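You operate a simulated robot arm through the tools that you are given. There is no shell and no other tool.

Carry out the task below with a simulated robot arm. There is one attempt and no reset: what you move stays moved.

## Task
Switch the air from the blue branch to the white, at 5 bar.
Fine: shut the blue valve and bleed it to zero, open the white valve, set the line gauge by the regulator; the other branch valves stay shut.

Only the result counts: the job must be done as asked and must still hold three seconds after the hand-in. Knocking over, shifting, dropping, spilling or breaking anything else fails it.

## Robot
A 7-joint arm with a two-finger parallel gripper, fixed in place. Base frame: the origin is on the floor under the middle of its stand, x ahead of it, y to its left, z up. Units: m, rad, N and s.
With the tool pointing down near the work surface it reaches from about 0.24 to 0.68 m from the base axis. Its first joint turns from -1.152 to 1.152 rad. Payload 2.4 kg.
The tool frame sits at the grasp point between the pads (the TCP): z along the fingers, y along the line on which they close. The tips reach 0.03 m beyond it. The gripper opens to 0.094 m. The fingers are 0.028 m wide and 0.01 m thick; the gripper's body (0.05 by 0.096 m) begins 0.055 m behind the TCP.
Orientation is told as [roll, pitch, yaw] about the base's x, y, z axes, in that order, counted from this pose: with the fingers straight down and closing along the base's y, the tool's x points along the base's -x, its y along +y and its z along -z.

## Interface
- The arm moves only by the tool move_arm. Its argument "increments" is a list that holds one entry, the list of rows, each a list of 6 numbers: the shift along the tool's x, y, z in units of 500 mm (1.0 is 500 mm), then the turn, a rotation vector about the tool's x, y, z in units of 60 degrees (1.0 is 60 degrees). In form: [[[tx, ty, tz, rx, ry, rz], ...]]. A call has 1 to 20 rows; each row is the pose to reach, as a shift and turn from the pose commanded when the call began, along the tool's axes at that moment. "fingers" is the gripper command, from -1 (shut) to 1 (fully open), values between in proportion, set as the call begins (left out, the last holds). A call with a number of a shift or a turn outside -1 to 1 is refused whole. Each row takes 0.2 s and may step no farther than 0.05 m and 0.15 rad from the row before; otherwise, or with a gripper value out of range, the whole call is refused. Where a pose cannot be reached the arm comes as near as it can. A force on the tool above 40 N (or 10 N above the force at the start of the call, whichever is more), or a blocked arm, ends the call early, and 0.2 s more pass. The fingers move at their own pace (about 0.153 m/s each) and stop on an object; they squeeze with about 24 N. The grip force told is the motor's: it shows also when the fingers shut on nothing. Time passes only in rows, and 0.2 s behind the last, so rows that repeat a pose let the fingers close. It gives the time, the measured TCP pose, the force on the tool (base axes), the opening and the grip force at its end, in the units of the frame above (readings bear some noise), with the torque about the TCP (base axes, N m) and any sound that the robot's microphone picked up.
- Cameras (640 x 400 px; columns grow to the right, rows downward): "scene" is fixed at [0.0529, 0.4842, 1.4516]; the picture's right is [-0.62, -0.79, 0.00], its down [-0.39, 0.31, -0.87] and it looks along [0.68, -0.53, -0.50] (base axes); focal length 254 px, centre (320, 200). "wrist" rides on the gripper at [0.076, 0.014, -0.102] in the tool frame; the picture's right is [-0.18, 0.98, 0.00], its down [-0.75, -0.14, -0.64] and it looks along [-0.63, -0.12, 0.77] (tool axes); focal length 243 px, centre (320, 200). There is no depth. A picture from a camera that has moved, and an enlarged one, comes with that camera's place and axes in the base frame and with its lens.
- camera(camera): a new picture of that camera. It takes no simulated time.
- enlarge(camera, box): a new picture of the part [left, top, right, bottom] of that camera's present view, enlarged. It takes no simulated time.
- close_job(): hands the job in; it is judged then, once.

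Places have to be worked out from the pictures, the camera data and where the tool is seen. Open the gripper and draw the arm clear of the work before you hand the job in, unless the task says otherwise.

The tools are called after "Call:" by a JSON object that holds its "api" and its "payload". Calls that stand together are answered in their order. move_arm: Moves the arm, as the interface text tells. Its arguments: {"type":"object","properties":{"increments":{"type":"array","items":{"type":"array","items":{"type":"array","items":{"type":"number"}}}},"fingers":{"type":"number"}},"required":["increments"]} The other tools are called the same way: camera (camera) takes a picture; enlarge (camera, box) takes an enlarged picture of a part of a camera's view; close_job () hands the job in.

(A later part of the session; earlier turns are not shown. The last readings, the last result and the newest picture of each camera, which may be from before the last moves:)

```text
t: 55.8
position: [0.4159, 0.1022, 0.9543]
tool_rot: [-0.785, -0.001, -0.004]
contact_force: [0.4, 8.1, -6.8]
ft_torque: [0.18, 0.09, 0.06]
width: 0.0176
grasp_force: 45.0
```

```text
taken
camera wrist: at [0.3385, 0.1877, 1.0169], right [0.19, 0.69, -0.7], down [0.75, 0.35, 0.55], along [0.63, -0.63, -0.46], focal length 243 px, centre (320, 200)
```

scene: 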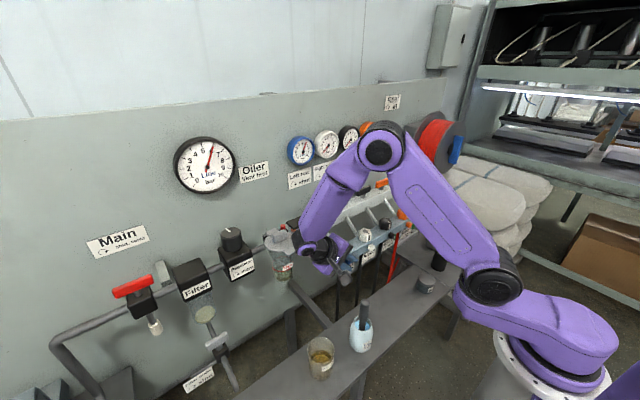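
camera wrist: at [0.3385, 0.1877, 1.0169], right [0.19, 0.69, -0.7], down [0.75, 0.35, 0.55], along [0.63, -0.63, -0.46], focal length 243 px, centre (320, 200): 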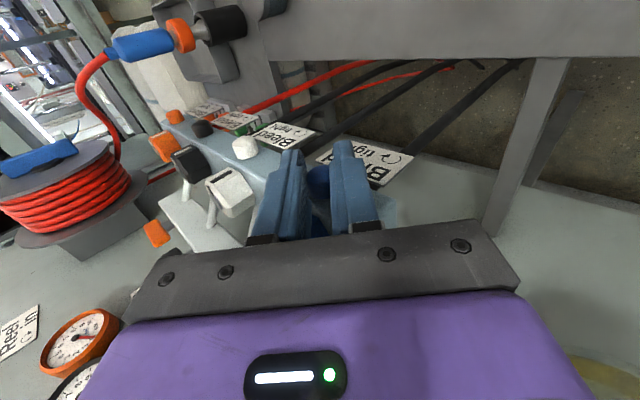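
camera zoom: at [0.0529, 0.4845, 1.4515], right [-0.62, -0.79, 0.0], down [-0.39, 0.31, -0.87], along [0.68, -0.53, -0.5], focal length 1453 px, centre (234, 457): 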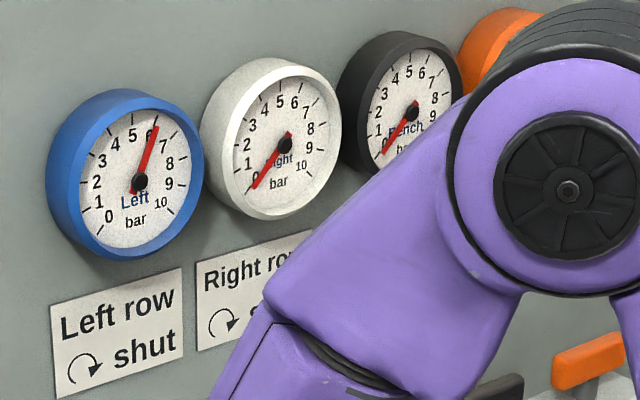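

The cap follows with little torque but still no effect or sound at 45°. I regrasp to continue: open slightly, roll back to −15°, regrip, and turn again.

Call:
{"api": "move_arm", "payload": {"increments": [[[0, 0, 0, 0, 0, 0], [0, -0.0033, 0.0001, -0.0833, 0, 0], [0, -0.0066, 0.0006, -0.1667, 0, 0], [0, -0.0098, 0.0013, -0.25, 0, 0], [0, -0.013, 0.0023, -0.3333, 0, 0], [0, -0.0161, 0.0036, -0.4167, 0, 0], [0, -0.019, 0.0051, -0.5, 0, 0], [0, -0.0218, 0.0069, -0.5833, 0, 0], [0, -0.0244, 0.0089, -0.6667, 0, 0], [0, -0.0269, 0.0111, -0.75, 0, 0], [0, -0.0291, 0.0136, -0.8333, 0, 0], [0, -0.0311, 0.0162, -0.9167, 0, 0], [0, -0.0329, 0.019, -1.0, 0, 0], [0, -0.0329, 0.019, -1.0, 0, 0]]], "fingers": -0.4}}

Call:
{"api": "enlarge", "payload": {"camera": "wrist", "box": [240, 110, 400, 230]}}

Call:
{"api": "enlarge", "payload": {"camera": "scene", "box": [320, 210, 400, 270]}}

```text
t: 58.8
position: [0.4151, 0.0841, 0.9579]
tool_rot: [0.261, -0.001, -0.003]
contact_force: [0.3, 0.1, -0.4]
ft_torque: [0.0, 0.02, 0.02]
width: 0.0282
grasp_force: 0.1
```

```text
3.33 times, centred on (320, 170) of wrist
camera zoom: at [0.3381, 0.073, 1.0624], right [0.19, 0.95, 0.26], down [0.75, -0.31, 0.58], along [0.63, 0.08, -0.77], focal length 809 px, centre (320, 300)
```

zoom: 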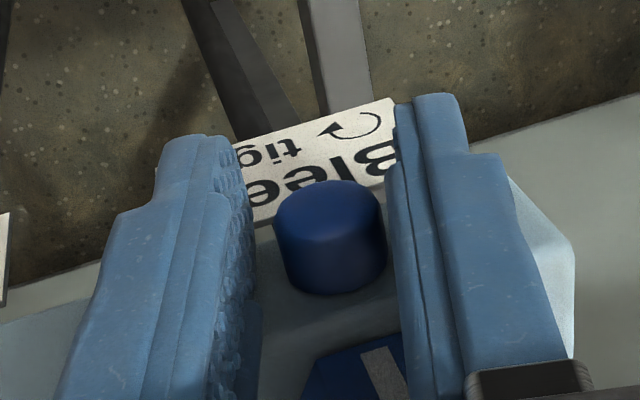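

```text
6.67 times, centred on (360, 240) of scene
camera zoom: at [0.0529, 0.4842, 1.4516], right [-0.62, -0.79, 0.0], down [-0.39, 0.31, -0.87], along [0.68, -0.53, -0.5], focal length 1696 px, centre (53, -67)
```

zoom: 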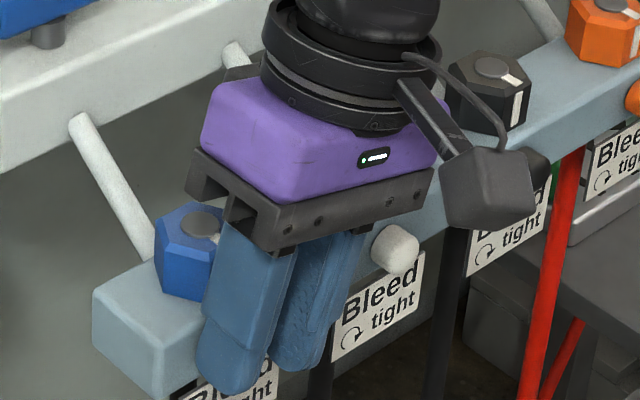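

The cap sits between the fingers at −15° roll. I grip and roll 60° in the loosening sense, watching torque and sound.

Call:
{"api": "move_arm", "payload": {"increments": [[[0, 0, 0, 0, 0, 0], [0, 0, 0, 0, 0, 0], [0, 0, 0, 0, 0, 0]]], "fingers": -1}}

Call:
{"api": "move_arm", "payload": {"increments": [[[0, 0.0033, 0.0001, 0.0833, 0, 0], [0, 0.0066, 0.0006, 0.1667, 0, 0], [0, 0.0098, 0.0013, 0.25, 0, 0], [0, 0.013, 0.0023, 0.3333, 0, 0]]]}}

Call:
{"api": "move_arm", "payload": {"increments": [[[0, 0.0033, 0.0001, 0.0833, 0, 0], [0, 0.0066, 0.0006, 0.1667, 0, 0], [0, 0.0098, 0.0013, 0.25, 0, 0], [0, 0.013, 0.0023, 0.3333, 0, 0]]]}}

Call:
{"api": "enlarge", "payload": {"camera": "scene", "box": [280, 120, 390, 190]}}

```text
t: 59.6
position: [0.4162, 0.085, 0.9595]
tool_rot: [0.262, 0.0, -0.003]
contact_force: [1.0, 2.8, 0.5]
ft_torque: [-0.01, -0.01, 0.04]
width: 0.016
grasp_force: 45.0
```

```text
t: 60.6
position: [0.4163, 0.0911, 0.9591]
tool_rot: [-0.088, 0.001, -0.004]
contact_force: [0.1, 6.8, -2.3]
ft_torque: [0.06, -0.09, 0.09]
width: 0.0178
grasp_force: 44.9
```

```text
t: 61.6
position: [0.4157, 0.0986, 0.9583]
tool_rot: [-0.435, -0.002, -0.004]
contact_force: [-0.4, 11.0, -3.4]
ft_torque: [0.31, -0.07, 0.16]
width: 0.0179
grasp_force: 44.7
```

```text
5.71 times, centred on (335, 155) of scene
camera zoom: at [0.0529, 0.4845, 1.4515], right [-0.62, -0.79, 0.0], down [-0.39, 0.31, -0.87], along [0.68, -0.53, -0.5], focal length 1453 px, centre (234, 457)
```

zoom: 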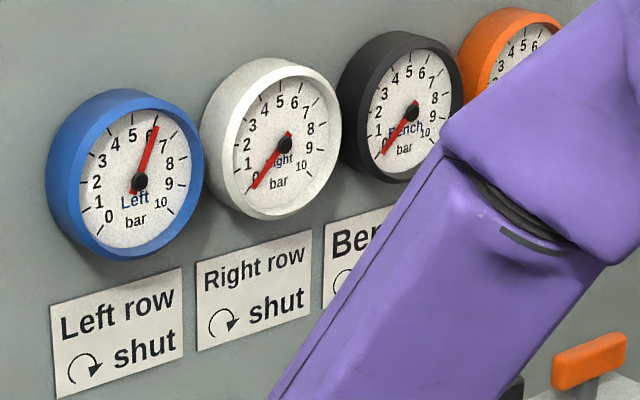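

The net torque about the cap axis is nearly zero, so the cap really rotates (a fixed one would drag). I continue the stroke and repeat — it may need more turning before it vents.

Call:
{"api": "move_arm", "payload": {"increments": [[[0, 0.0033, 0.0001, 0.0833, 0, 0], [0, 0.0066, 0.0006, 0.1667, 0, 0], [0, 0.0098, 0.0013, 0.25, 0, 0], [0, 0.013, 0.0023, 0.3333, 0, 0], [0, 0.013, 0.0023, 0.3333, 0, 0]]]}}

Call:
{"api": "enlarge", "payload": {"camera": "wrist", "box": [240, 110, 400, 230]}}

```text
t: 62.8
position: [0.4157, 0.1031, 0.9539]
tool_rot: [-0.785, 0.0, -0.004]
contact_force: [-0.3, 12.2, -10.8]
ft_torque: [0.25, -0.03, 0.25]
width: 0.0178
grasp_force: 44.8
```

```text
3.33 times, centred on (320, 170) of wrist
camera zoom: at [0.3384, 0.1874, 1.0169], right [0.19, 0.69, -0.69], down [0.75, 0.35, 0.55], along [0.63, -0.63, -0.46], focal length 809 px, centre (320, 300)
```

zoom: 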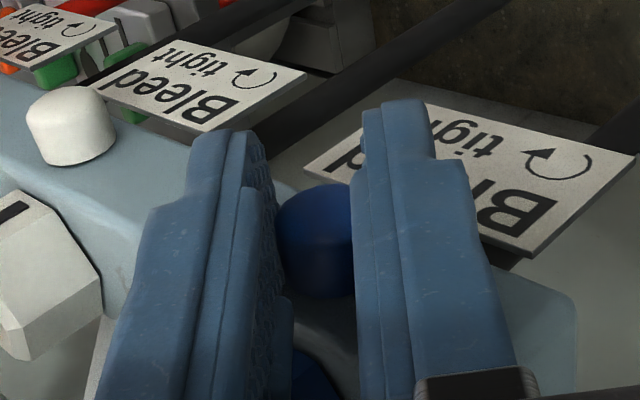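

Still nothing. I do another full stroke (back 60° open, grip, forward 60°).

Call:
{"api": "move_arm", "payload": {"increments": [[[0, 0, 0, 0, 0, 0], [0, -0.0033, 0.0001, -0.0833, 0, 0], [0, -0.0066, 0.0006, -0.1667, 0, 0], [0, -0.0098, 0.0013, -0.25, 0, 0], [0, -0.013, 0.0023, -0.3333, 0, 0], [0, -0.0161, 0.0036, -0.4167, 0, 0], [0, -0.019, 0.0051, -0.5, 0, 0], [0, -0.0218, 0.0069, -0.5833, 0, 0], [0, -0.0244, 0.0089, -0.6667, 0, 0], [0, -0.0269, 0.0111, -0.75, 0, 0], [0, -0.0291, 0.0136, -0.8333, 0, 0], [0, -0.0311, 0.0162, -0.9167, 0, 0], [0, -0.0329, 0.019, -1.0, 0, 0], [0, -0.0329, 0.019, -1.0, 0, 0]]], "fingers": -0.4}}

Call:
{"api": "move_arm", "payload": {"increments": [[[0, 0, 0, 0, 0, 0], [0, 0, 0, 0, 0, 0], [0, 0, 0, 0, 0, 0]]], "fingers": -1}}

Call:
{"api": "move_arm", "payload": {"increments": [[[0, 0.0033, 0.0001, 0.0833, 0, 0], [0, 0.0066, 0.0006, 0.1667, 0, 0], [0, 0.0098, 0.0013, 0.25, 0, 0], [0, 0.013, 0.0023, 0.3333, 0, 0], [0, 0.0161, 0.0036, 0.4167, 0, 0], [0, 0.019, 0.0051, 0.5, 0, 0], [0, 0.0218, 0.0069, 0.5833, 0, 0], [0, 0.0244, 0.0089, 0.6667, 0, 0], [0, 0.0269, 0.0111, 0.75, 0, 0], [0, 0.0291, 0.0136, 0.8333, 0, 0], [0, 0.0311, 0.0162, 0.9167, 0, 0], [0, 0.0329, 0.019, 1.0, 0, 0]]]}}

Call:
{"api": "enlarge", "payload": {"camera": "scene", "box": [280, 120, 390, 190]}}

```text
t: 65.8
position: [0.4145, 0.0837, 0.9593]
tool_rot: [0.262, 0.0, -0.003]
contact_force: [-0.7, 0.0, 0.1]
ft_torque: [-0.04, 0.0, 0.01]
width: 0.0283
grasp_force: 0.1
```

```text
t: 66.6
position: [0.415, 0.0834, 0.9587]
tool_rot: [0.262, 0.0, -0.003]
contact_force: [0.8, -0.2, -1.3]
ft_torque: [-0.01, 0.03, -0.02]
width: 0.0158
grasp_force: 45.1
```

```text
t: 69.2
position: [0.4155, 0.1047, 0.9534]
tool_rot: [-0.785, 0.0, -0.002]
contact_force: [-0.9, 8.2, -7.7]
ft_torque: [0.33, 0.0, 0.22]
width: 0.0176
grasp_force: 44.8
```

```text
5.71 times, centred on (335, 155) of scene
camera zoom: at [0.053, 0.4845, 1.4515], right [-0.62, -0.79, 0.0], down [-0.39, 0.31, -0.87], along [0.68, -0.53, -0.5], focal length 1453 px, centre (234, 457)
```

zoom: 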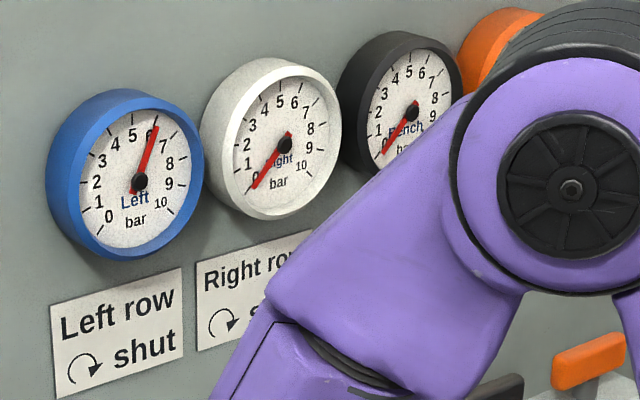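

The pattern repeats identically each stroke, so I need to know whether the cap really turns or the pads slip. I roll back 20° while still gripping and read the torque.

Call:
{"api": "move_arm", "payload": {"increments": [[[0, -0.0033, 0.0001, -0.0833, 0, 0], [0, -0.0066, 0.0006, -0.1667, 0, 0], [0, -0.0098, 0.0013, -0.25, 0, 0], [0, -0.013, 0.0023, -0.3333, 0, 0]]]}}

Call:
{"api": "move_arm", "payload": {"increments": [[[0, -0.0033, 0.0001, -0.0833, 0, 0], [0, -0.0066, 0.0006, -0.1667, 0, 0], [0, -0.0098, 0.0013, -0.25, 0, 0], [0, -0.013, 0.0023, -0.3333, 0, 0]]]}}

Call:
{"api": "move_arm", "payload": {"increments": [[[0, -0.0033, 0.0001, -0.0833, 0, 0], [0, -0.0066, 0.0006, -0.1667, 0, 0], [0, -0.0082, 0.001, -0.208, 0, 0]]]}}

```text
t: 70.2
position: [0.4152, 0.0979, 0.9581]
tool_rot: [-0.435, -0.001, -0.004]
contact_force: [0.3, 9.1, -13.4]
ft_torque: [0.15, 0.18, 0.16]
width: 0.0176
grasp_force: 45.0
```

```text
t: 71.2
position: [0.4146, 0.0912, 0.9601]
tool_rot: [-0.087, 0.0, -0.005]
contact_force: [-0.6, 11.3, -5.2]
ft_torque: [0.15, 0.4, 0.08]
width: 0.0174
grasp_force: 44.7
```

```text
t: 72.0
position: [0.4148, 0.0868, 0.9604]
tool_rot: [0.13, -0.002, -0.003]
contact_force: [0.2, 10.2, 0.1]
ft_torque: [0.22, 0.33, 0.16]
width: 0.0178
grasp_force: 44.8
```

Torques are only about ±0.1 N·m. To learn the pads' grip on the cap I pull gently 2 mm along its axis and read the force.

Call:
{"api": "move_arm", "payload": {"increments": [[[0.002, 0, 0, 0, 0, 0], [0.004, 0, 0, 0, 0, 0], [0.004, 0, 0, 0, 0, 0]]]}}

```text
t: 72.8
position: [0.415, 0.0875, 0.9592]
tool_rot: [0.132, -0.002, -0.003]
contact_force: [2.0, 8.8, -6.6]
ft_torque: [0.16, 0.11, 0.12]
width: 0.0178
grasp_force: 45.5
```

Unclear within noise; I pull 4 mm further to see whether it slides or holds.

Call:
{"api": "move_arm", "payload": {"increments": [[[0.004, 0, 0, 0, 0, 0], [0.008, 0, 0, 0, 0, 0], [0.008, 0, 0, 0, 0, 0]]]}}

Call:
{"api": "enlarge", "payload": {"camera": "wrist", "box": [240, 110, 400, 230]}}

```text
t: 73.6
position: [0.4115, 0.087, 0.9593]
tool_rot: [0.13, -0.008, -0.005]
contact_force: [17.9, 11.7, -13.2]
ft_torque: [0.22, -0.59, 0.05]
width: 0.0177
grasp_force: 45.2
```

```text
3.33 times, centred on (320, 170) of wrist
camera zoom: at [0.3335, 0.0895, 1.0635], right [0.19, 0.97, 0.13], down [0.75, -0.23, 0.62], along [0.64, -0.02, -0.77], focal length 809 px, centre (320, 300)
```

zoom: 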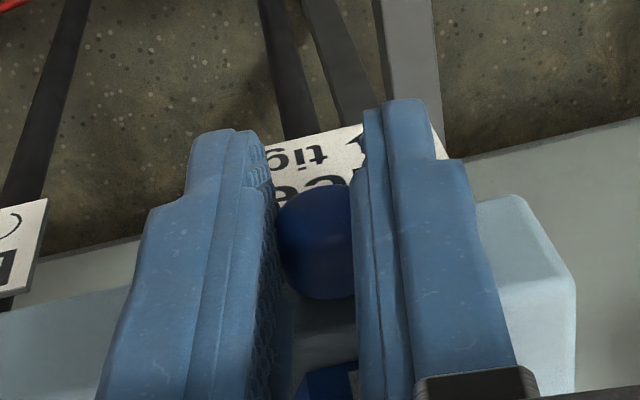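

The pads hold ≥18 N axially without sliding, so they have decent friction. I open the fingers and zoom on the cap for any texture that could show whether it turned.

Call:
{"api": "move_arm", "payload": {"increments": [[[0, 0, 0, 0, 0, 0], [-0.006, 0, 0, -0.125, 0, 0], [-0.012, 0, 0, -0.125, 0, 0], [-0.012, 0, 0, -0.125, 0, 0]]], "fingers": -0.3}}

Call:
{"api": "enlarge", "payload": {"camera": "wrist", "box": [300, 140, 350, 180]}}

Call:
{"api": "enlarge", "payload": {"camera": "wrist", "box": [160, 120, 260, 200]}}

```text
t: 74.6
position: [0.4151, 0.0868, 0.9581]
tool_rot: [0.262, 0.001, -0.004]
contact_force: [-0.4, -0.7, -0.6]
ft_torque: [0.0, -0.02, 0.0]
width: 0.033
grasp_force: 0.0
```

```text
10.00 times, centred on (325, 160) of wrist
camera zoom: at [0.3379, 0.0755, 1.0629], right [0.19, 0.95, 0.25], down [0.75, -0.31, 0.58], along [0.63, 0.08, -0.77], focal length 2426 px, centre (270, 600)
```

zoom: 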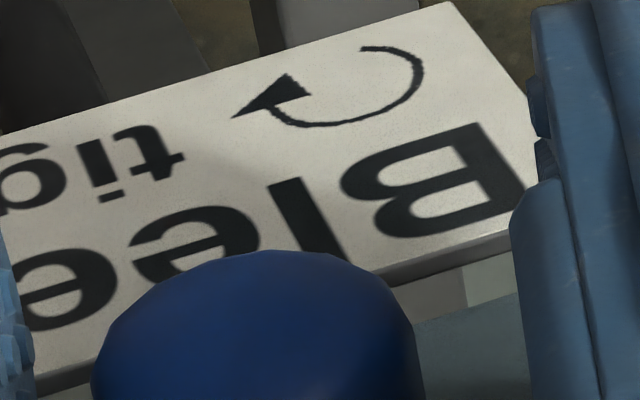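

```text
5.00 times, centred on (210, 160) of wrist
camera zoom: at [0.3379, 0.0755, 1.0629], right [0.19, 0.95, 0.25], down [0.75, -0.31, 0.58], along [0.63, 0.08, -0.77], focal length 1213 px, centre (870, 400)
```

zoom: 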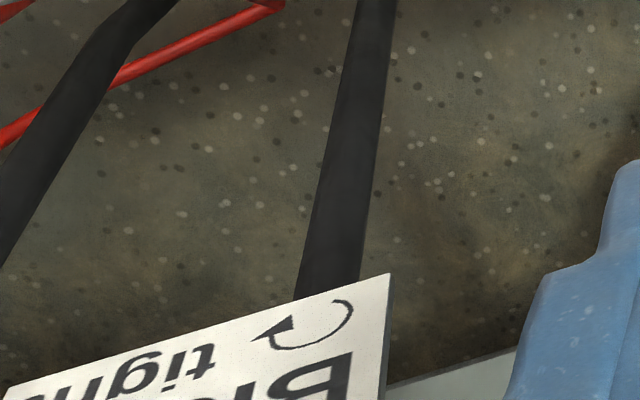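

The cap carries no visible marks, but the torque data say it turns. I continue with more strokes (grip at −15°, roll to +45°) in the loosening direction, slightly recentred.

Call:
{"api": "move_arm", "payload": {"increments": [[[0, 0.002, 0.002, 0, 0, 0], [0, 0.002, 0.002, 0, 0, 0], [0, 0.002, 0.002, 0, 0, 0], [0, 0.0053, 0.0021, 0.0833, 0, 0], [0, 0.0086, 0.0026, 0.1667, 0, 0], [0, 0.0118, 0.0033, 0.25, 0, 0], [0, 0.015, 0.0043, 0.3333, 0, 0], [0, 0.0181, 0.0056, 0.4167, 0, 0], [0, 0.021, 0.0071, 0.5, 0, 0], [0, 0.0238, 0.0089, 0.5833, 0, 0], [0, 0.0264, 0.0109, 0.6667, 0, 0], [0, 0.0289, 0.0131, 0.75, 0, 0], [0, 0.0311, 0.0156, 0.8333, 0, 0], [0, 0.0331, 0.0182, 0.9167, 0, 0], [0, 0.0349, 0.021, 1.0, 0, 0]]], "fingers": -1}}

Call:
{"api": "move_arm", "payload": {"increments": [[[0, 0, 0, 0, 0, 0], [0, -0.0033, 0.0001, -0.0833, 0, 0], [0, -0.0066, 0.0006, -0.1667, 0, 0], [0, -0.0098, 0.0013, -0.25, 0, 0], [0, -0.013, 0.0023, -0.3333, 0, 0], [0, -0.0161, 0.0036, -0.4167, 0, 0], [0, -0.019, 0.0051, -0.5, 0, 0], [0, -0.0218, 0.0069, -0.5833, 0, 0], [0, -0.0244, 0.0089, -0.6667, 0, 0], [0, -0.0269, 0.0111, -0.75, 0, 0], [0, -0.0291, 0.0136, -0.8333, 0, 0], [0, -0.0311, 0.0162, -0.9167, 0, 0], [0, -0.0329, 0.019, -1.0, 0, 0], [0, -0.0329, 0.019, -1.0, 0, 0]]], "fingers": -0.4}}

Call:
{"api": "move_arm", "payload": {"increments": [[[0, 0, 0, 0, 0, 0], [0, 0, 0, 0, 0, 0], [0, 0, 0, 0, 0, 0], [0, 0.0033, 0.0001, 0.0833, 0, 0], [0, 0.0066, 0.0006, 0.1667, 0, 0], [0, 0.0098, 0.0013, 0.25, 0, 0], [0, 0.013, 0.0023, 0.3333, 0, 0], [0, 0.0161, 0.0036, 0.4167, 0, 0], [0, 0.019, 0.0051, 0.5, 0, 0], [0, 0.0218, 0.0069, 0.5833, 0, 0], [0, 0.0244, 0.0089, 0.6667, 0, 0], [0, 0.0269, 0.0111, 0.75, 0, 0], [0, 0.0291, 0.0136, 0.8333, 0, 0], [0, 0.0311, 0.0162, 0.9167, 0, 0], [0, 0.0329, 0.019, 1.0, 0, 0]]], "fingers": -1}}

Call:
{"api": "enlarge", "payload": {"camera": "scene", "box": [280, 120, 390, 190]}}

```text
t: 77.8
position: [0.4158, 0.1053, 0.9543]
tool_rot: [-0.79, -0.001, -0.007]
contact_force: [-1.1, -25.1, 5.6]
ft_torque: [-0.29, -0.18, -0.23]
width: 0.018
grasp_force: 44.8
```

```text
t: 80.8
position: [0.4149, 0.0894, 0.9584]
tool_rot: [0.262, 0.001, -0.003]
contact_force: [0.0, 0.9, 0.7]
ft_torque: [0.02, 0.01, 0.01]
width: 0.028
grasp_force: 0.1
```

```text
t: 81.9
position: [0.4146, 0.0872, 0.9593]
tool_rot: [0.156, 0.004, -0.008]
contact_force: [2.8, -4.6, -1.5]
ft_torque: [-0.15, 0.22, 0.05]
width: 0.0176
grasp_force: 45.2
stopped in row 5: the force on the tool passed its limit at 41 N (the readings are from after the stop); the commanded pose is now the measured one
```

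```text
5.71 times, centred on (335, 155) of scene
camera zoom: at [0.0529, 0.4841, 1.4517], right [-0.62, -0.79, 0.0], down [-0.39, 0.31, -0.87], along [0.68, -0.53, -0.5], focal length 1453 px, centre (234, 457)
```

zoom: 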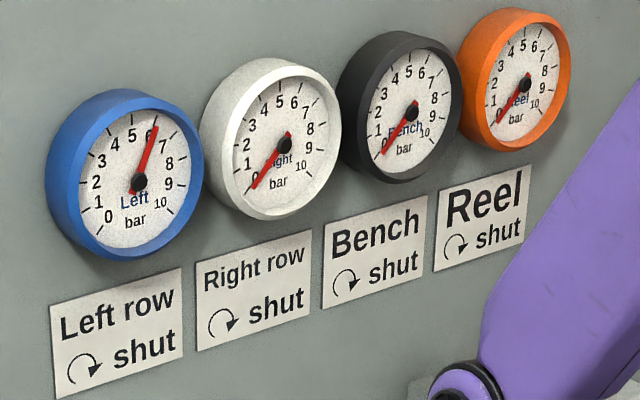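

Still no venting, and the last move stopped on side force, so I pause. Let me read the other small signs in the scene — one near the reel at top and one at the bottom — for hints on the bleed.

Call:
{"api": "enlarge", "payload": {"camera": "scene", "box": [375, 85, 415, 115]}}

Call:
{"api": "enlarge", "payload": {"camera": "scene", "box": [170, 350, 250, 400]}}

Call:
{"api": "enlarge", "payload": {"camera": "scene", "box": [400, 190, 480, 250]}}

Call:
{"api": "enlarge", "payload": {"camera": "scene", "box": [300, 200, 420, 300]}}

```text
13.33 times, centred on (395, 100) of scene
camera zoom: at [0.0529, 0.4841, 1.4517], right [-0.62, -0.79, 0.0], down [-0.39, 0.31, -0.87], along [0.68, -0.53, -0.5], focal length 3391 px, centre (-680, 1533)
```

zoom: 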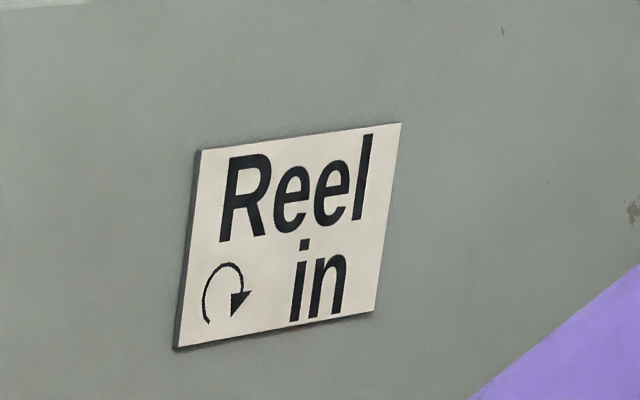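

```text
8.00 times, centred on (210, 375) of scene
camera zoom: at [0.0529, 0.4841, 1.4517], right [-0.62, -0.79, 0.0], down [-0.39, 0.31, -0.87], along [0.68, -0.53, -0.5], focal length 2035 px, centre (1200, -1200)
```

zoom: 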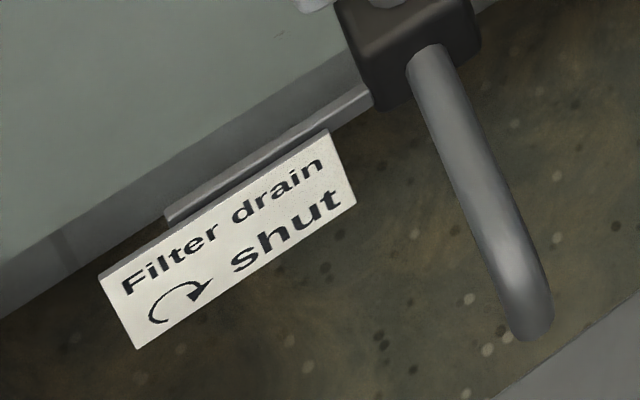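

```text
6.67 times, centred on (440, 220) of scene
camera zoom: at [0.0529, 0.4841, 1.4517], right [-0.62, -0.79, 0.0], down [-0.39, 0.31, -0.87], along [0.68, -0.53, -0.5], focal length 1696 px, centre (-480, 67)
```

zoom: 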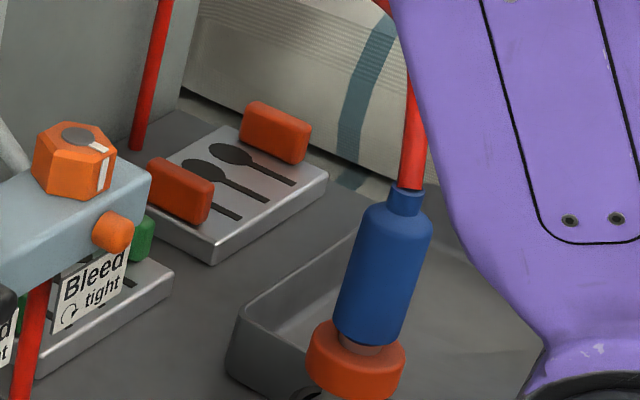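

```text
4.00 times, centred on (360, 250) of scene
camera zoom: at [0.0529, 0.4841, 1.4517], right [-0.62, -0.79, 0.0], down [-0.39, 0.31, -0.87], along [0.68, -0.53, -0.5], focal length 1017 px, centre (160, 0)
```

zoom: 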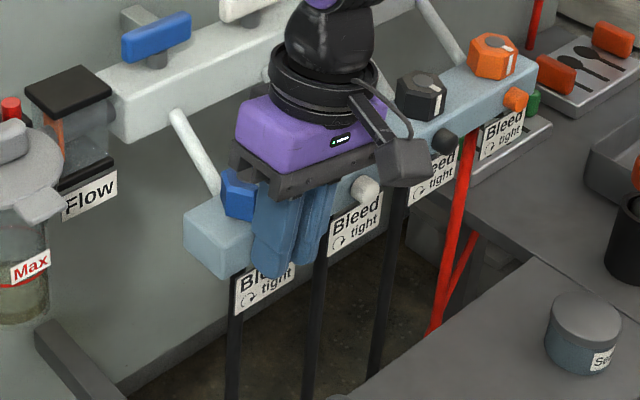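

Those signs don't help. A decisive check is whether the blue gauge follows the line: I'll go to the regulator (needed anyway) and see. First I open, lift off the cap and level the tool.

Call:
{"api": "move_arm", "payload": {"increments": [[[0, 0, 0, 0, 0, 0], [0, 0, -0.03, 0, 0, 0], [0, 0, -0.08, 0, 0, 0], [0, 0.01, -0.16, 0.075, 0, 0], [0, 0.02, -0.24, 0.149, 0, 0], [0, 0.03, -0.32, 0.149, 0, 0], [0, 0.03, -0.32, 0.149, 0, 0]]], "fingers": -0.1}}

Call:
{"api": "camera", "payload": {"camera": "scene"}}

Call:
{"api": "enlarge", "payload": {"camera": "scene", "box": [210, 220, 270, 280]}}

Call:
{"api": "camera", "payload": {"camera": "wrist"}}

```text
t: 83.5
position: [0.4159, 0.0765, 1.1198]
tool_rot: [-0.002, 0.003, -0.007]
contact_force: [-0.1, -0.1, -0.2]
ft_torque: [0.0, -0.03, 0.02]
width: 0.0423
grasp_force: 0.1
```

```text
taken
```

scene: 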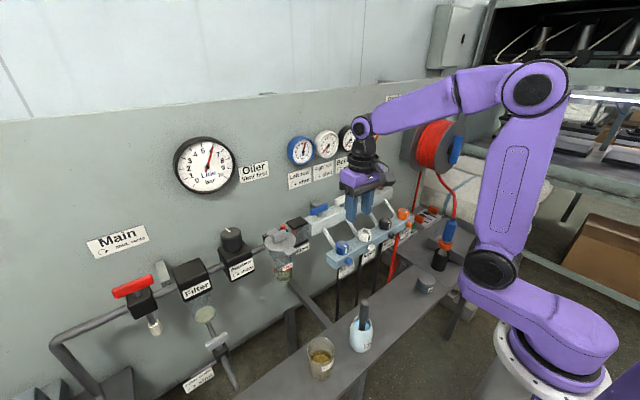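

```text
6.67 times, centred on (240, 250) of scene
camera zoom: at [0.0528, 0.4842, 1.4516], right [-0.62, -0.79, 0.0], down [-0.39, 0.31, -0.87], along [0.68, -0.53, -0.5], focal length 1696 px, centre (853, -133)
```

zoom: 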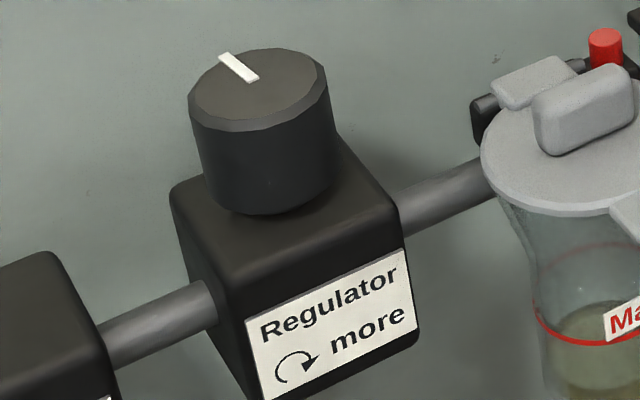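

```text
taken
camera wrist: at [0.3388, 0.0931, 1.2235], right [0.19, 0.98, 0.0], down [0.76, -0.15, 0.64], along [0.63, -0.12, -0.77], focal length 243 px, centre (320, 200)
```

wrist: 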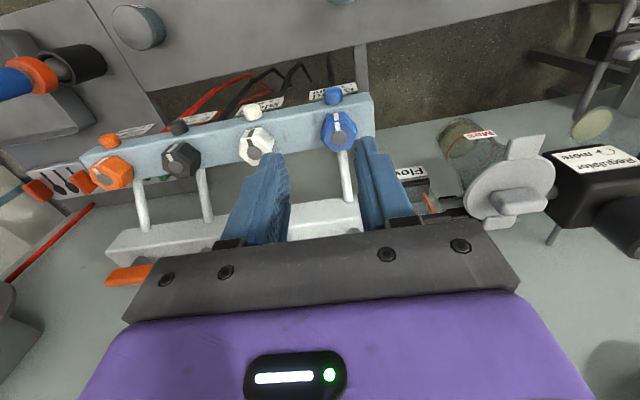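

I move to a viewing spot near the regulator at (0.506, 0.337, 1.20).

Call:
{"api": "move_arm", "payload": {"increments": [[[-0.02, 0.06, -0.04, 0, 0, 0], [-0.04, 0.13, -0.08, 0, 0, 0], [-0.07, 0.21, -0.12, 0, 0, 0], [-0.1, 0.29, -0.16, 0, 0, 0], [-0.13, 0.37, -0.16, 0, 0, 0], [-0.155, 0.45, -0.16, 0, 0, 0], [-0.18, 0.52, -0.16, 0, 0, 0], [-0.18, 0.52, -0.16, 0, 0, 0]]], "fingers": 0.6}}

Call:
{"api": "camera", "payload": {"camera": "wrist"}}

Call:
{"api": "camera", "payload": {"camera": "scene"}}

Call:
{"api": "enlarge", "payload": {"camera": "scene", "box": [280, 120, 390, 190]}}

Call:
{"api": "enlarge", "payload": {"camera": "scene", "box": [300, 180, 420, 280]}}

```text
t: 85.3
position: [0.5074, 0.3377, 1.1998]
tool_rot: [-0.001, 0.005, -0.01]
contact_force: [0.3, -0.4, -0.2]
ft_torque: [-0.03, 0.01, -0.03]
width: 0.0753
grasp_force: 0.1
```

```text
taken
camera wrist: at [0.4306, 0.3539, 1.3029], right [0.19, 0.98, 0.0], down [0.76, -0.15, 0.64], along [0.63, -0.12, -0.77], focal length 243 px, centre (320, 200)
```

wrist: 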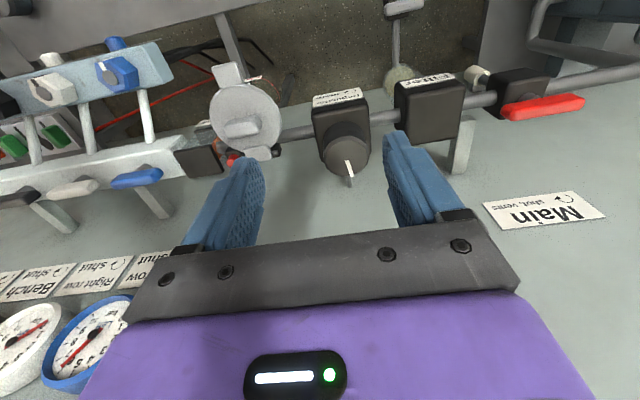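

```text
taken
```

scene: 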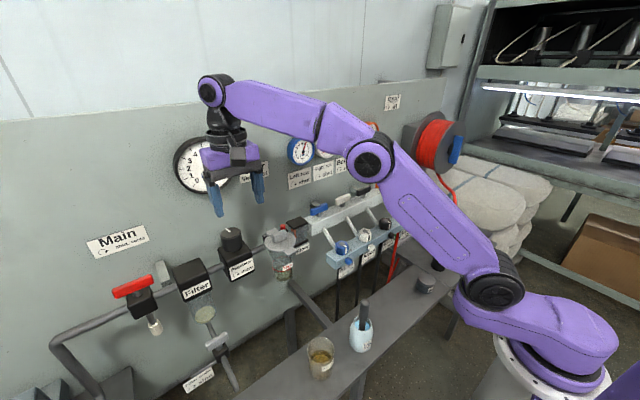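

```text
5.71 times, centred on (335, 155) of scene
camera zoom: at [0.0528, 0.4842, 1.4516], right [-0.62, -0.79, 0.0], down [-0.39, 0.31, -0.87], along [0.68, -0.53, -0.5], focal length 1453 px, centre (234, 457)
```

zoom: 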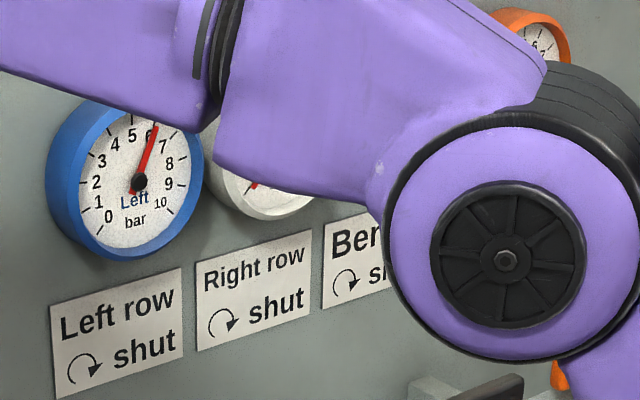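

```text
4.00 times, centred on (360, 230) of scene
camera zoom: at [0.0528, 0.4842, 1.4516], right [-0.62, -0.79, 0.0], down [-0.39, 0.31, -0.87], along [0.68, -0.53, -0.5], focal length 1017 px, centre (160, 80)
```

zoom: 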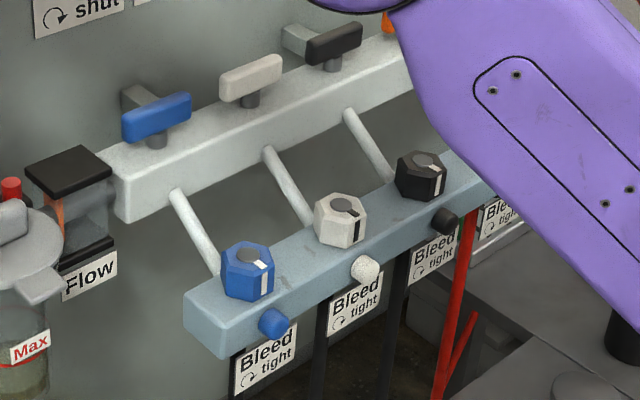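

From here the wrist camera sees the blue bleed from another side; I enlarge that and the regulator knob.

Call:
{"api": "enlarge", "payload": {"camera": "wrist", "box": [10, 30, 190, 150]}}

Call:
{"api": "enlarge", "payload": {"camera": "wrist", "box": [290, 80, 400, 200]}}

```text
3.33 times, centred on (100, 90) of wrist
camera zoom: at [0.4306, 0.3539, 1.3029], right [0.19, 0.98, 0.0], down [0.76, -0.15, 0.64], along [0.63, -0.12, -0.77], focal length 809 px, centre (1053, 567)
```

zoom: 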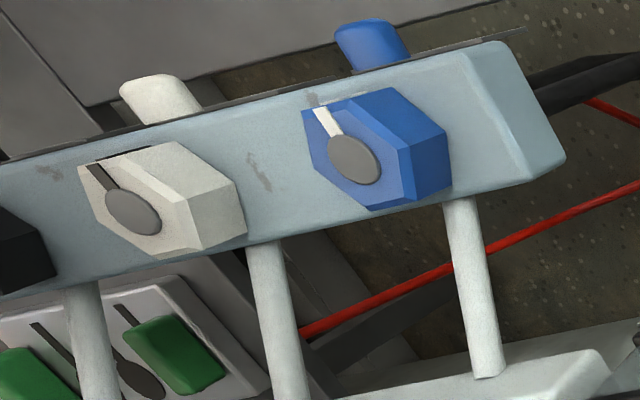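

```text
3.33 times, centred on (345, 140) of wrist
camera zoom: at [0.4306, 0.3539, 1.3029], right [0.19, 0.98, 0.0], down [0.76, -0.15, 0.64], along [0.63, -0.12, -0.77], focal length 809 px, centre (237, 400)
```

zoom: 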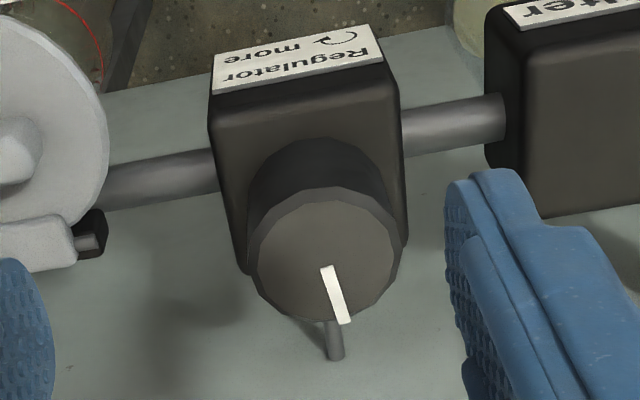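

I zoom further on the two caps from this side to see whether the blue one has moved relative to the white.

Call:
{"api": "enlarge", "payload": {"camera": "wrist", "box": [90, 30, 140, 65]}}

Call:
{"api": "enlarge", "payload": {"camera": "wrist", "box": [30, 40, 80, 80]}}

Call:
{"api": "enlarge", "payload": {"camera": "scene", "box": [350, 235, 400, 275]}}

```text
11.43 times, centred on (115, 48) of wrist
camera zoom: at [0.4306, 0.3539, 1.3029], right [0.19, 0.98, 0.0], down [0.76, -0.15, 0.64], along [0.63, -0.12, -0.77], focal length 2773 px, centre (2663, 1943)
```

zoom: 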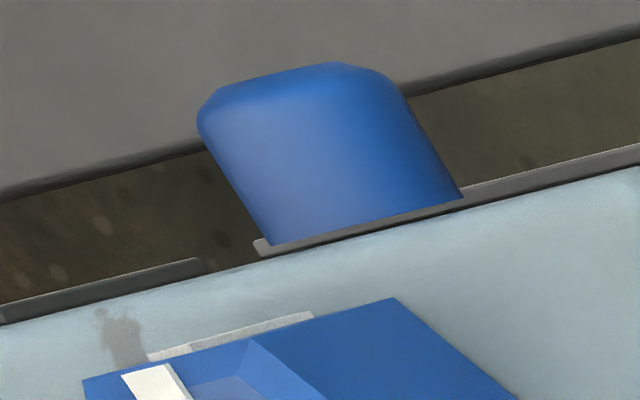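

```text
10.00 times, centred on (55, 60) of wrist
camera zoom: at [0.4306, 0.3539, 1.3029], right [0.19, 0.98, 0.0], down [0.76, -0.15, 0.64], along [0.63, -0.12, -0.77], focal length 2426 px, centre (2970, 1600)
```

zoom: 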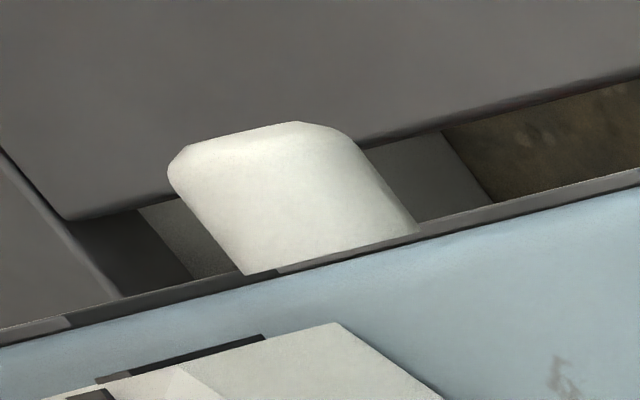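

```text
10.00 times, centred on (375, 255) of scene
camera zoom: at [0.0528, 0.4842, 1.4516], right [-0.62, -0.79, 0.0], down [-0.39, 0.31, -0.87], along [0.68, -0.53, -0.5], focal length 2543 px, centre (-230, -350)
```

zoom: 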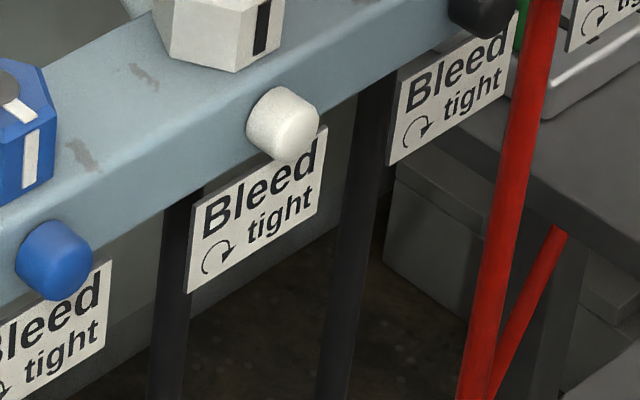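

Caps look the same, nothing new. The regulator knob top is at about (0.5555, 0.357, 1.088), 44 mm across, pointer ~10° left of straight-away at 6 bar. I go above it and then down to grip.

Call:
{"api": "move_arm", "payload": {"increments": [[[-0.05, 0.02, 0.03, 0, 0, 0], [-0.096, 0.038, 0.07, 0, 0, 0], [-0.096, 0.038, 0.14, 0, 0, 0], [-0.096, 0.038, 0.14, 0, 0, 0]]], "fingers": 0.45}}

Call:
{"api": "camera", "payload": {"camera": "wrist"}}

Call:
{"api": "camera", "payload": {"camera": "scene"}}

```text
t: 86.3
position: [0.5528, 0.3554, 1.1273]
tool_rot: [-0.002, 0.005, -0.007]
contact_force: [-0.4, -0.5, -0.1]
ft_torque: [0.0, 0.0, 0.01]
width: 0.0681
grasp_force: 0.0
out of reach, approached as far as the arm can: row 1, 2, 3, 4
```

```text
taken
camera wrist: at [0.4758, 0.3711, 1.2308], right [0.19, 0.98, 0.0], down [0.76, -0.15, 0.64], along [0.63, -0.12, -0.77], focal length 243 px, centre (320, 200)
```

wrist: 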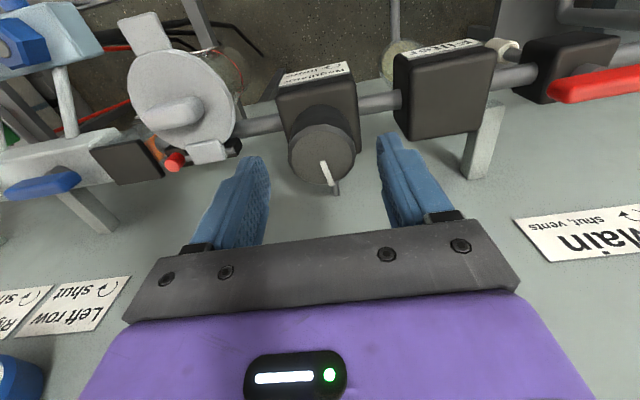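

```text
taken
```

scene: 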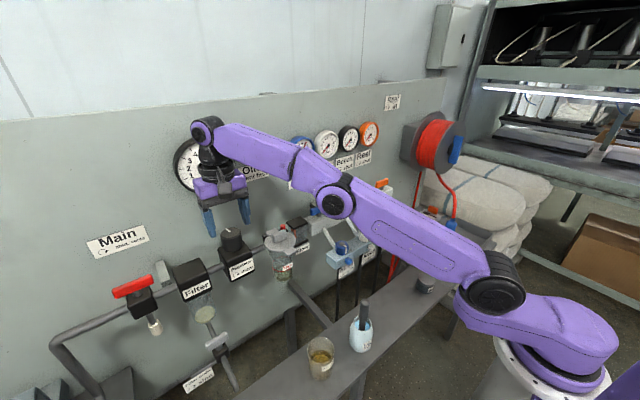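

Near the reach limit but aligned: the knob centre projects onto the tool axis within 2 mm. I lower 30 mm and close on the knob.

Call:
{"api": "move_arm", "payload": {"increments": [[[0, 0, 0.03, 0, 0, 0], [0, 0, 0.062, 0, 0, 0], [0, 0, 0.062, 0, 0, 0]]]}}

Call:
{"api": "move_arm", "payload": {"increments": [[[0, 0, 0, 0, 0, 0], [0, 0, 0, 0, 0, 0], [0, 0, 0, 0, 0, 0]]], "fingers": -1}}

Call:
{"api": "camera", "payload": {"camera": "wrist"}}

Call:
{"api": "enlarge", "payload": {"camera": "scene", "box": [160, 110, 320, 210]}}

```text
t: 87.1
position: [0.5516, 0.3546, 1.0958]
tool_rot: [0.0, 0.007, -0.006]
contact_force: [0.0, 1.2, -0.2]
ft_torque: [0.0, 0.04, -0.02]
width: 0.0682
grasp_force: 0.0
```

```text
t: 87.9
position: [0.5508, 0.3543, 1.0954]
tool_rot: [0.001, 0.006, -0.006]
contact_force: [-1.6, -1.4, -2.5]
ft_torque: [0.26, -0.49, 0.0]
width: 0.0471
grasp_force: 44.7
```

```text
taken
camera wrist: at [0.4755, 0.3709, 1.1991], right [0.19, 0.98, 0.0], down [0.76, -0.15, 0.64], along [0.63, -0.12, -0.77], focal length 243 px, centre (320, 200)
```

wrist: 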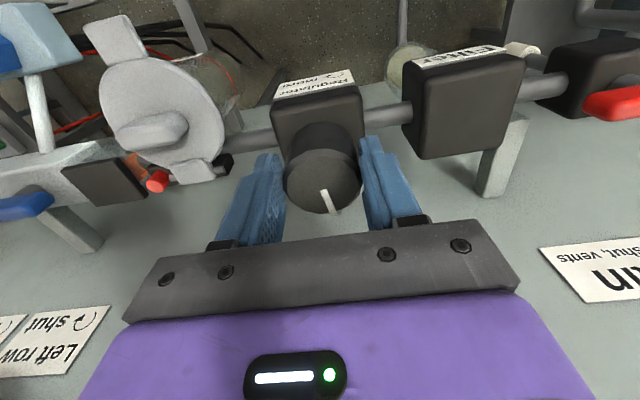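

```text
4.00 times, centred on (240, 160) of scene
camera zoom: at [0.0528, 0.4842, 1.4516], right [-0.62, -0.79, 0.0], down [-0.39, 0.31, -0.87], along [0.68, -0.53, -0.5], focal length 1017 px, centre (640, 360)
```

zoom: 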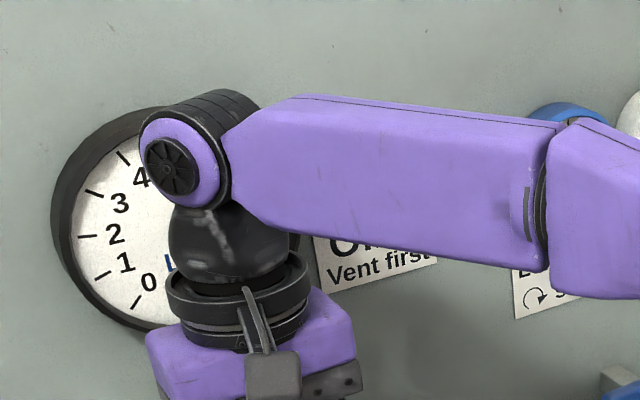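

Knob held (47 mm). I turn it 25° counter-clockwise (less), then check how the gauges respond.

Call:
{"api": "move_arm", "payload": {"increments": [[[0, 0, 0, 0, 0, -0.1], [0, 0, 0, 0, 0, -0.2], [0, 0, 0, 0, 0, -0.3], [0, 0, 0, 0, 0, -0.42], [0, 0, 0, 0, 0, -0.42]]]}}

Call:
{"api": "enlarge", "payload": {"camera": "scene", "box": [160, 110, 320, 210]}}

Call:
{"api": "camera", "payload": {"camera": "wrist"}}

```text
t: 89.1
position: [0.554, 0.351, 1.0947]
tool_rot: [0.0, 0.009, 0.429]
contact_force: [-7.4, -18.1, -7.8]
ft_torque: [-0.45, -0.18, -0.04]
width: 0.0473
grasp_force: 44.8
```

```text
4.00 times, centred on (240, 160) of scene
camera zoom: at [0.0528, 0.4838, 1.4518], right [-0.62, -0.79, 0.0], down [-0.39, 0.31, -0.87], along [0.68, -0.53, -0.5], focal length 1017 px, centre (640, 360)
```

zoom: 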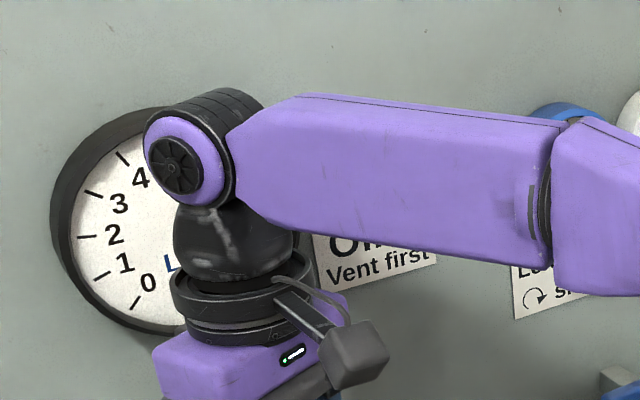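

```text
taken
camera wrist: at [0.4775, 0.3343, 1.1994], right [-0.24, 0.97, 0.0], down [0.75, 0.19, 0.64], along [0.62, 0.15, -0.77], focal length 243 px, centre (320, 200)
```

wrist: 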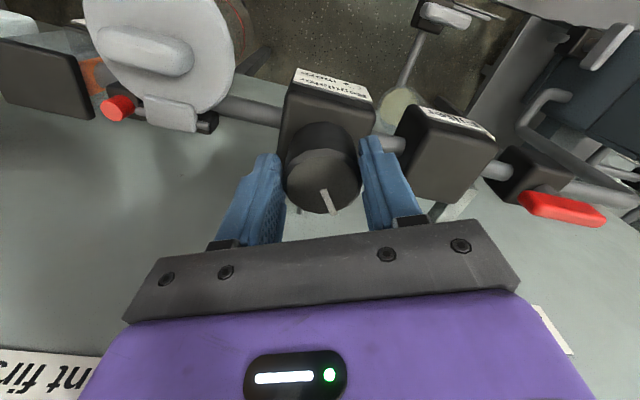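

The knob turned with the gripper. I release, lift, and move aside so the line gauge can be seen.

Call:
{"api": "move_arm", "payload": {"increments": [[[0, 0, 0, 0, 0, 0], [0, 0, -0.05, 0, 0, 0], [0, 0, -0.12, 0, 0, 0], [0.06, -0.06, -0.12, 0, 0, 0.1], [0.12, -0.14, -0.12, 0, 0, 0.2], [0.18, -0.22, -0.12, 0, 0, 0.3], [0.22, -0.3, -0.12, 0, 0, 0.41], [0.22, -0.3, -0.12, 0, 0, 0.41]]], "fingers": 0.45}}

Call:
{"api": "camera", "payload": {"camera": "scene"}}

Call:
{"api": "enlarge", "payload": {"camera": "scene", "box": [165, 130, 245, 200]}}

Call:
{"api": "enlarge", "payload": {"camera": "scene", "box": [280, 120, 390, 190]}}

```text
t: 90.9
position: [0.5149, 0.172, 1.1555]
tool_rot: [0.001, 0.005, 0.002]
contact_force: [-0.3, 0.0, 0.2]
ft_torque: [0.04, -0.03, 0.01]
width: 0.0683
grasp_force: 0.0
out of reach, approached as far as the arm can: row 3
```

```text
taken
```

scene: 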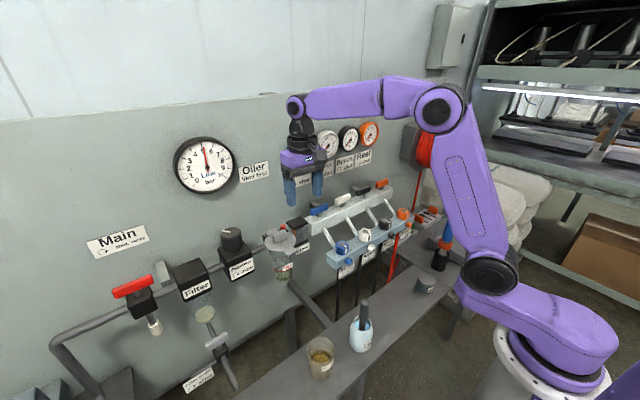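

```text
5.71 times, centred on (205, 165) of scene
camera zoom: at [0.0529, 0.4842, 1.4516], right [-0.62, -0.79, 0.0], down [-0.39, 0.31, -0.87], along [0.68, -0.53, -0.5], focal length 1453 px, centre (977, 400)
```

zoom: 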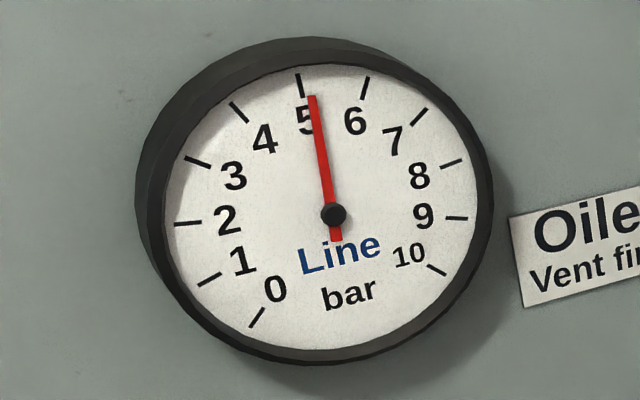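

```text
5.71 times, centred on (335, 155) of scene
camera zoom: at [0.0529, 0.4842, 1.4516], right [-0.62, -0.79, 0.0], down [-0.39, 0.31, -0.87], along [0.68, -0.53, -0.5], focal length 1453 px, centre (234, 457)
```

zoom: 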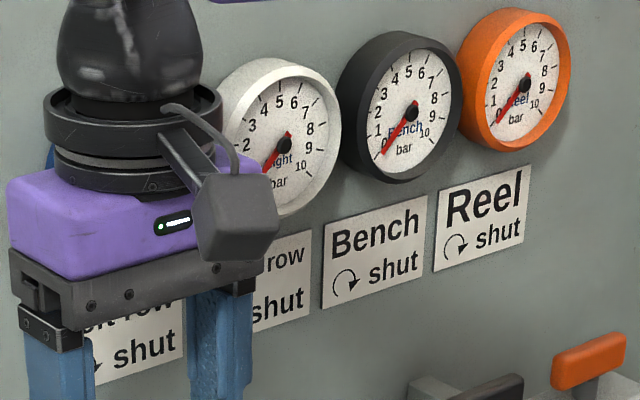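

Line gauge now reads about 5.15 (25° ≈ 0.85 bar). The arm hides the blue gauge, so I move away to the front and look.

Call:
{"api": "move_arm", "payload": {"increments": [[[0.08, -0.04, 0, 0, 0, 0], [0.16, -0.1, 0.03, 0, 0, 0], [0.2, -0.16, 0.08, 0, 0, 0], [0.2, -0.16, 0.08, 0, 0, 0]]], "fingers": 0.2}}

Call:
{"api": "enlarge", "payload": {"camera": "scene", "box": [280, 120, 390, 190]}}

Call:
{"api": "enlarge", "payload": {"camera": "scene", "box": [280, 130, 320, 170]}}

Call:
{"api": "camera", "payload": {"camera": "wrist"}}

```text
refused: row 2 steps farther than a row can; nothing moved
```

```text
5.71 times, centred on (335, 155) of scene
camera zoom: at [0.0529, 0.4842, 1.4516], right [-0.62, -0.79, 0.0], down [-0.39, 0.31, -0.87], along [0.68, -0.53, -0.5], focal length 1453 px, centre (234, 457)
```

zoom: 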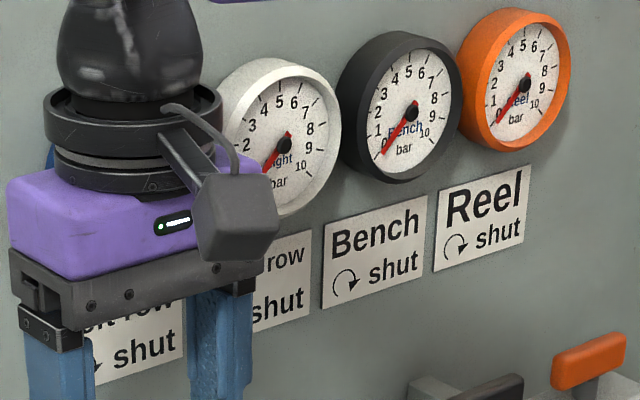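

```text
10.00 times, centred on (300, 150) of scene
camera zoom: at [0.0529, 0.4842, 1.4516], right [-0.62, -0.79, 0.0], down [-0.39, 0.31, -0.87], along [0.68, -0.53, -0.5], focal length 2543 px, centre (520, 700)
```

zoom: 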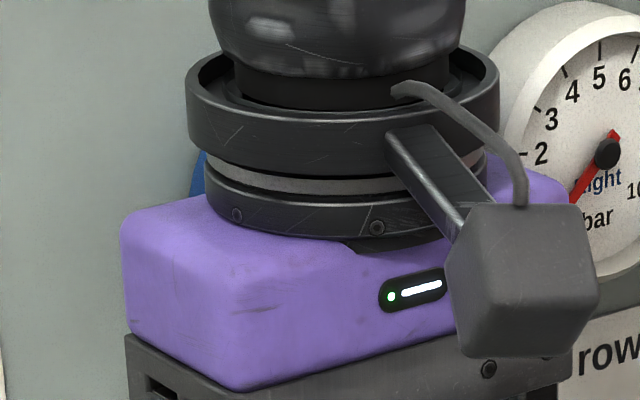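

```text
taken
camera wrist: at [0.4381, 0.1868, 1.2599], right [0.18, 0.98, 0.0], down [0.76, -0.14, 0.64], along [0.63, -0.12, -0.77], focal length 243 px, centre (320, 200)
```

wrist: 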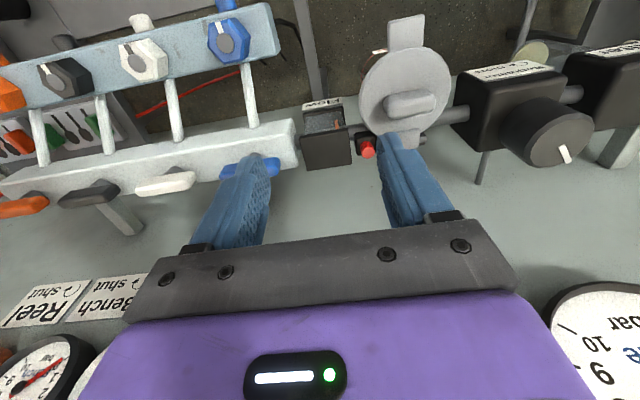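

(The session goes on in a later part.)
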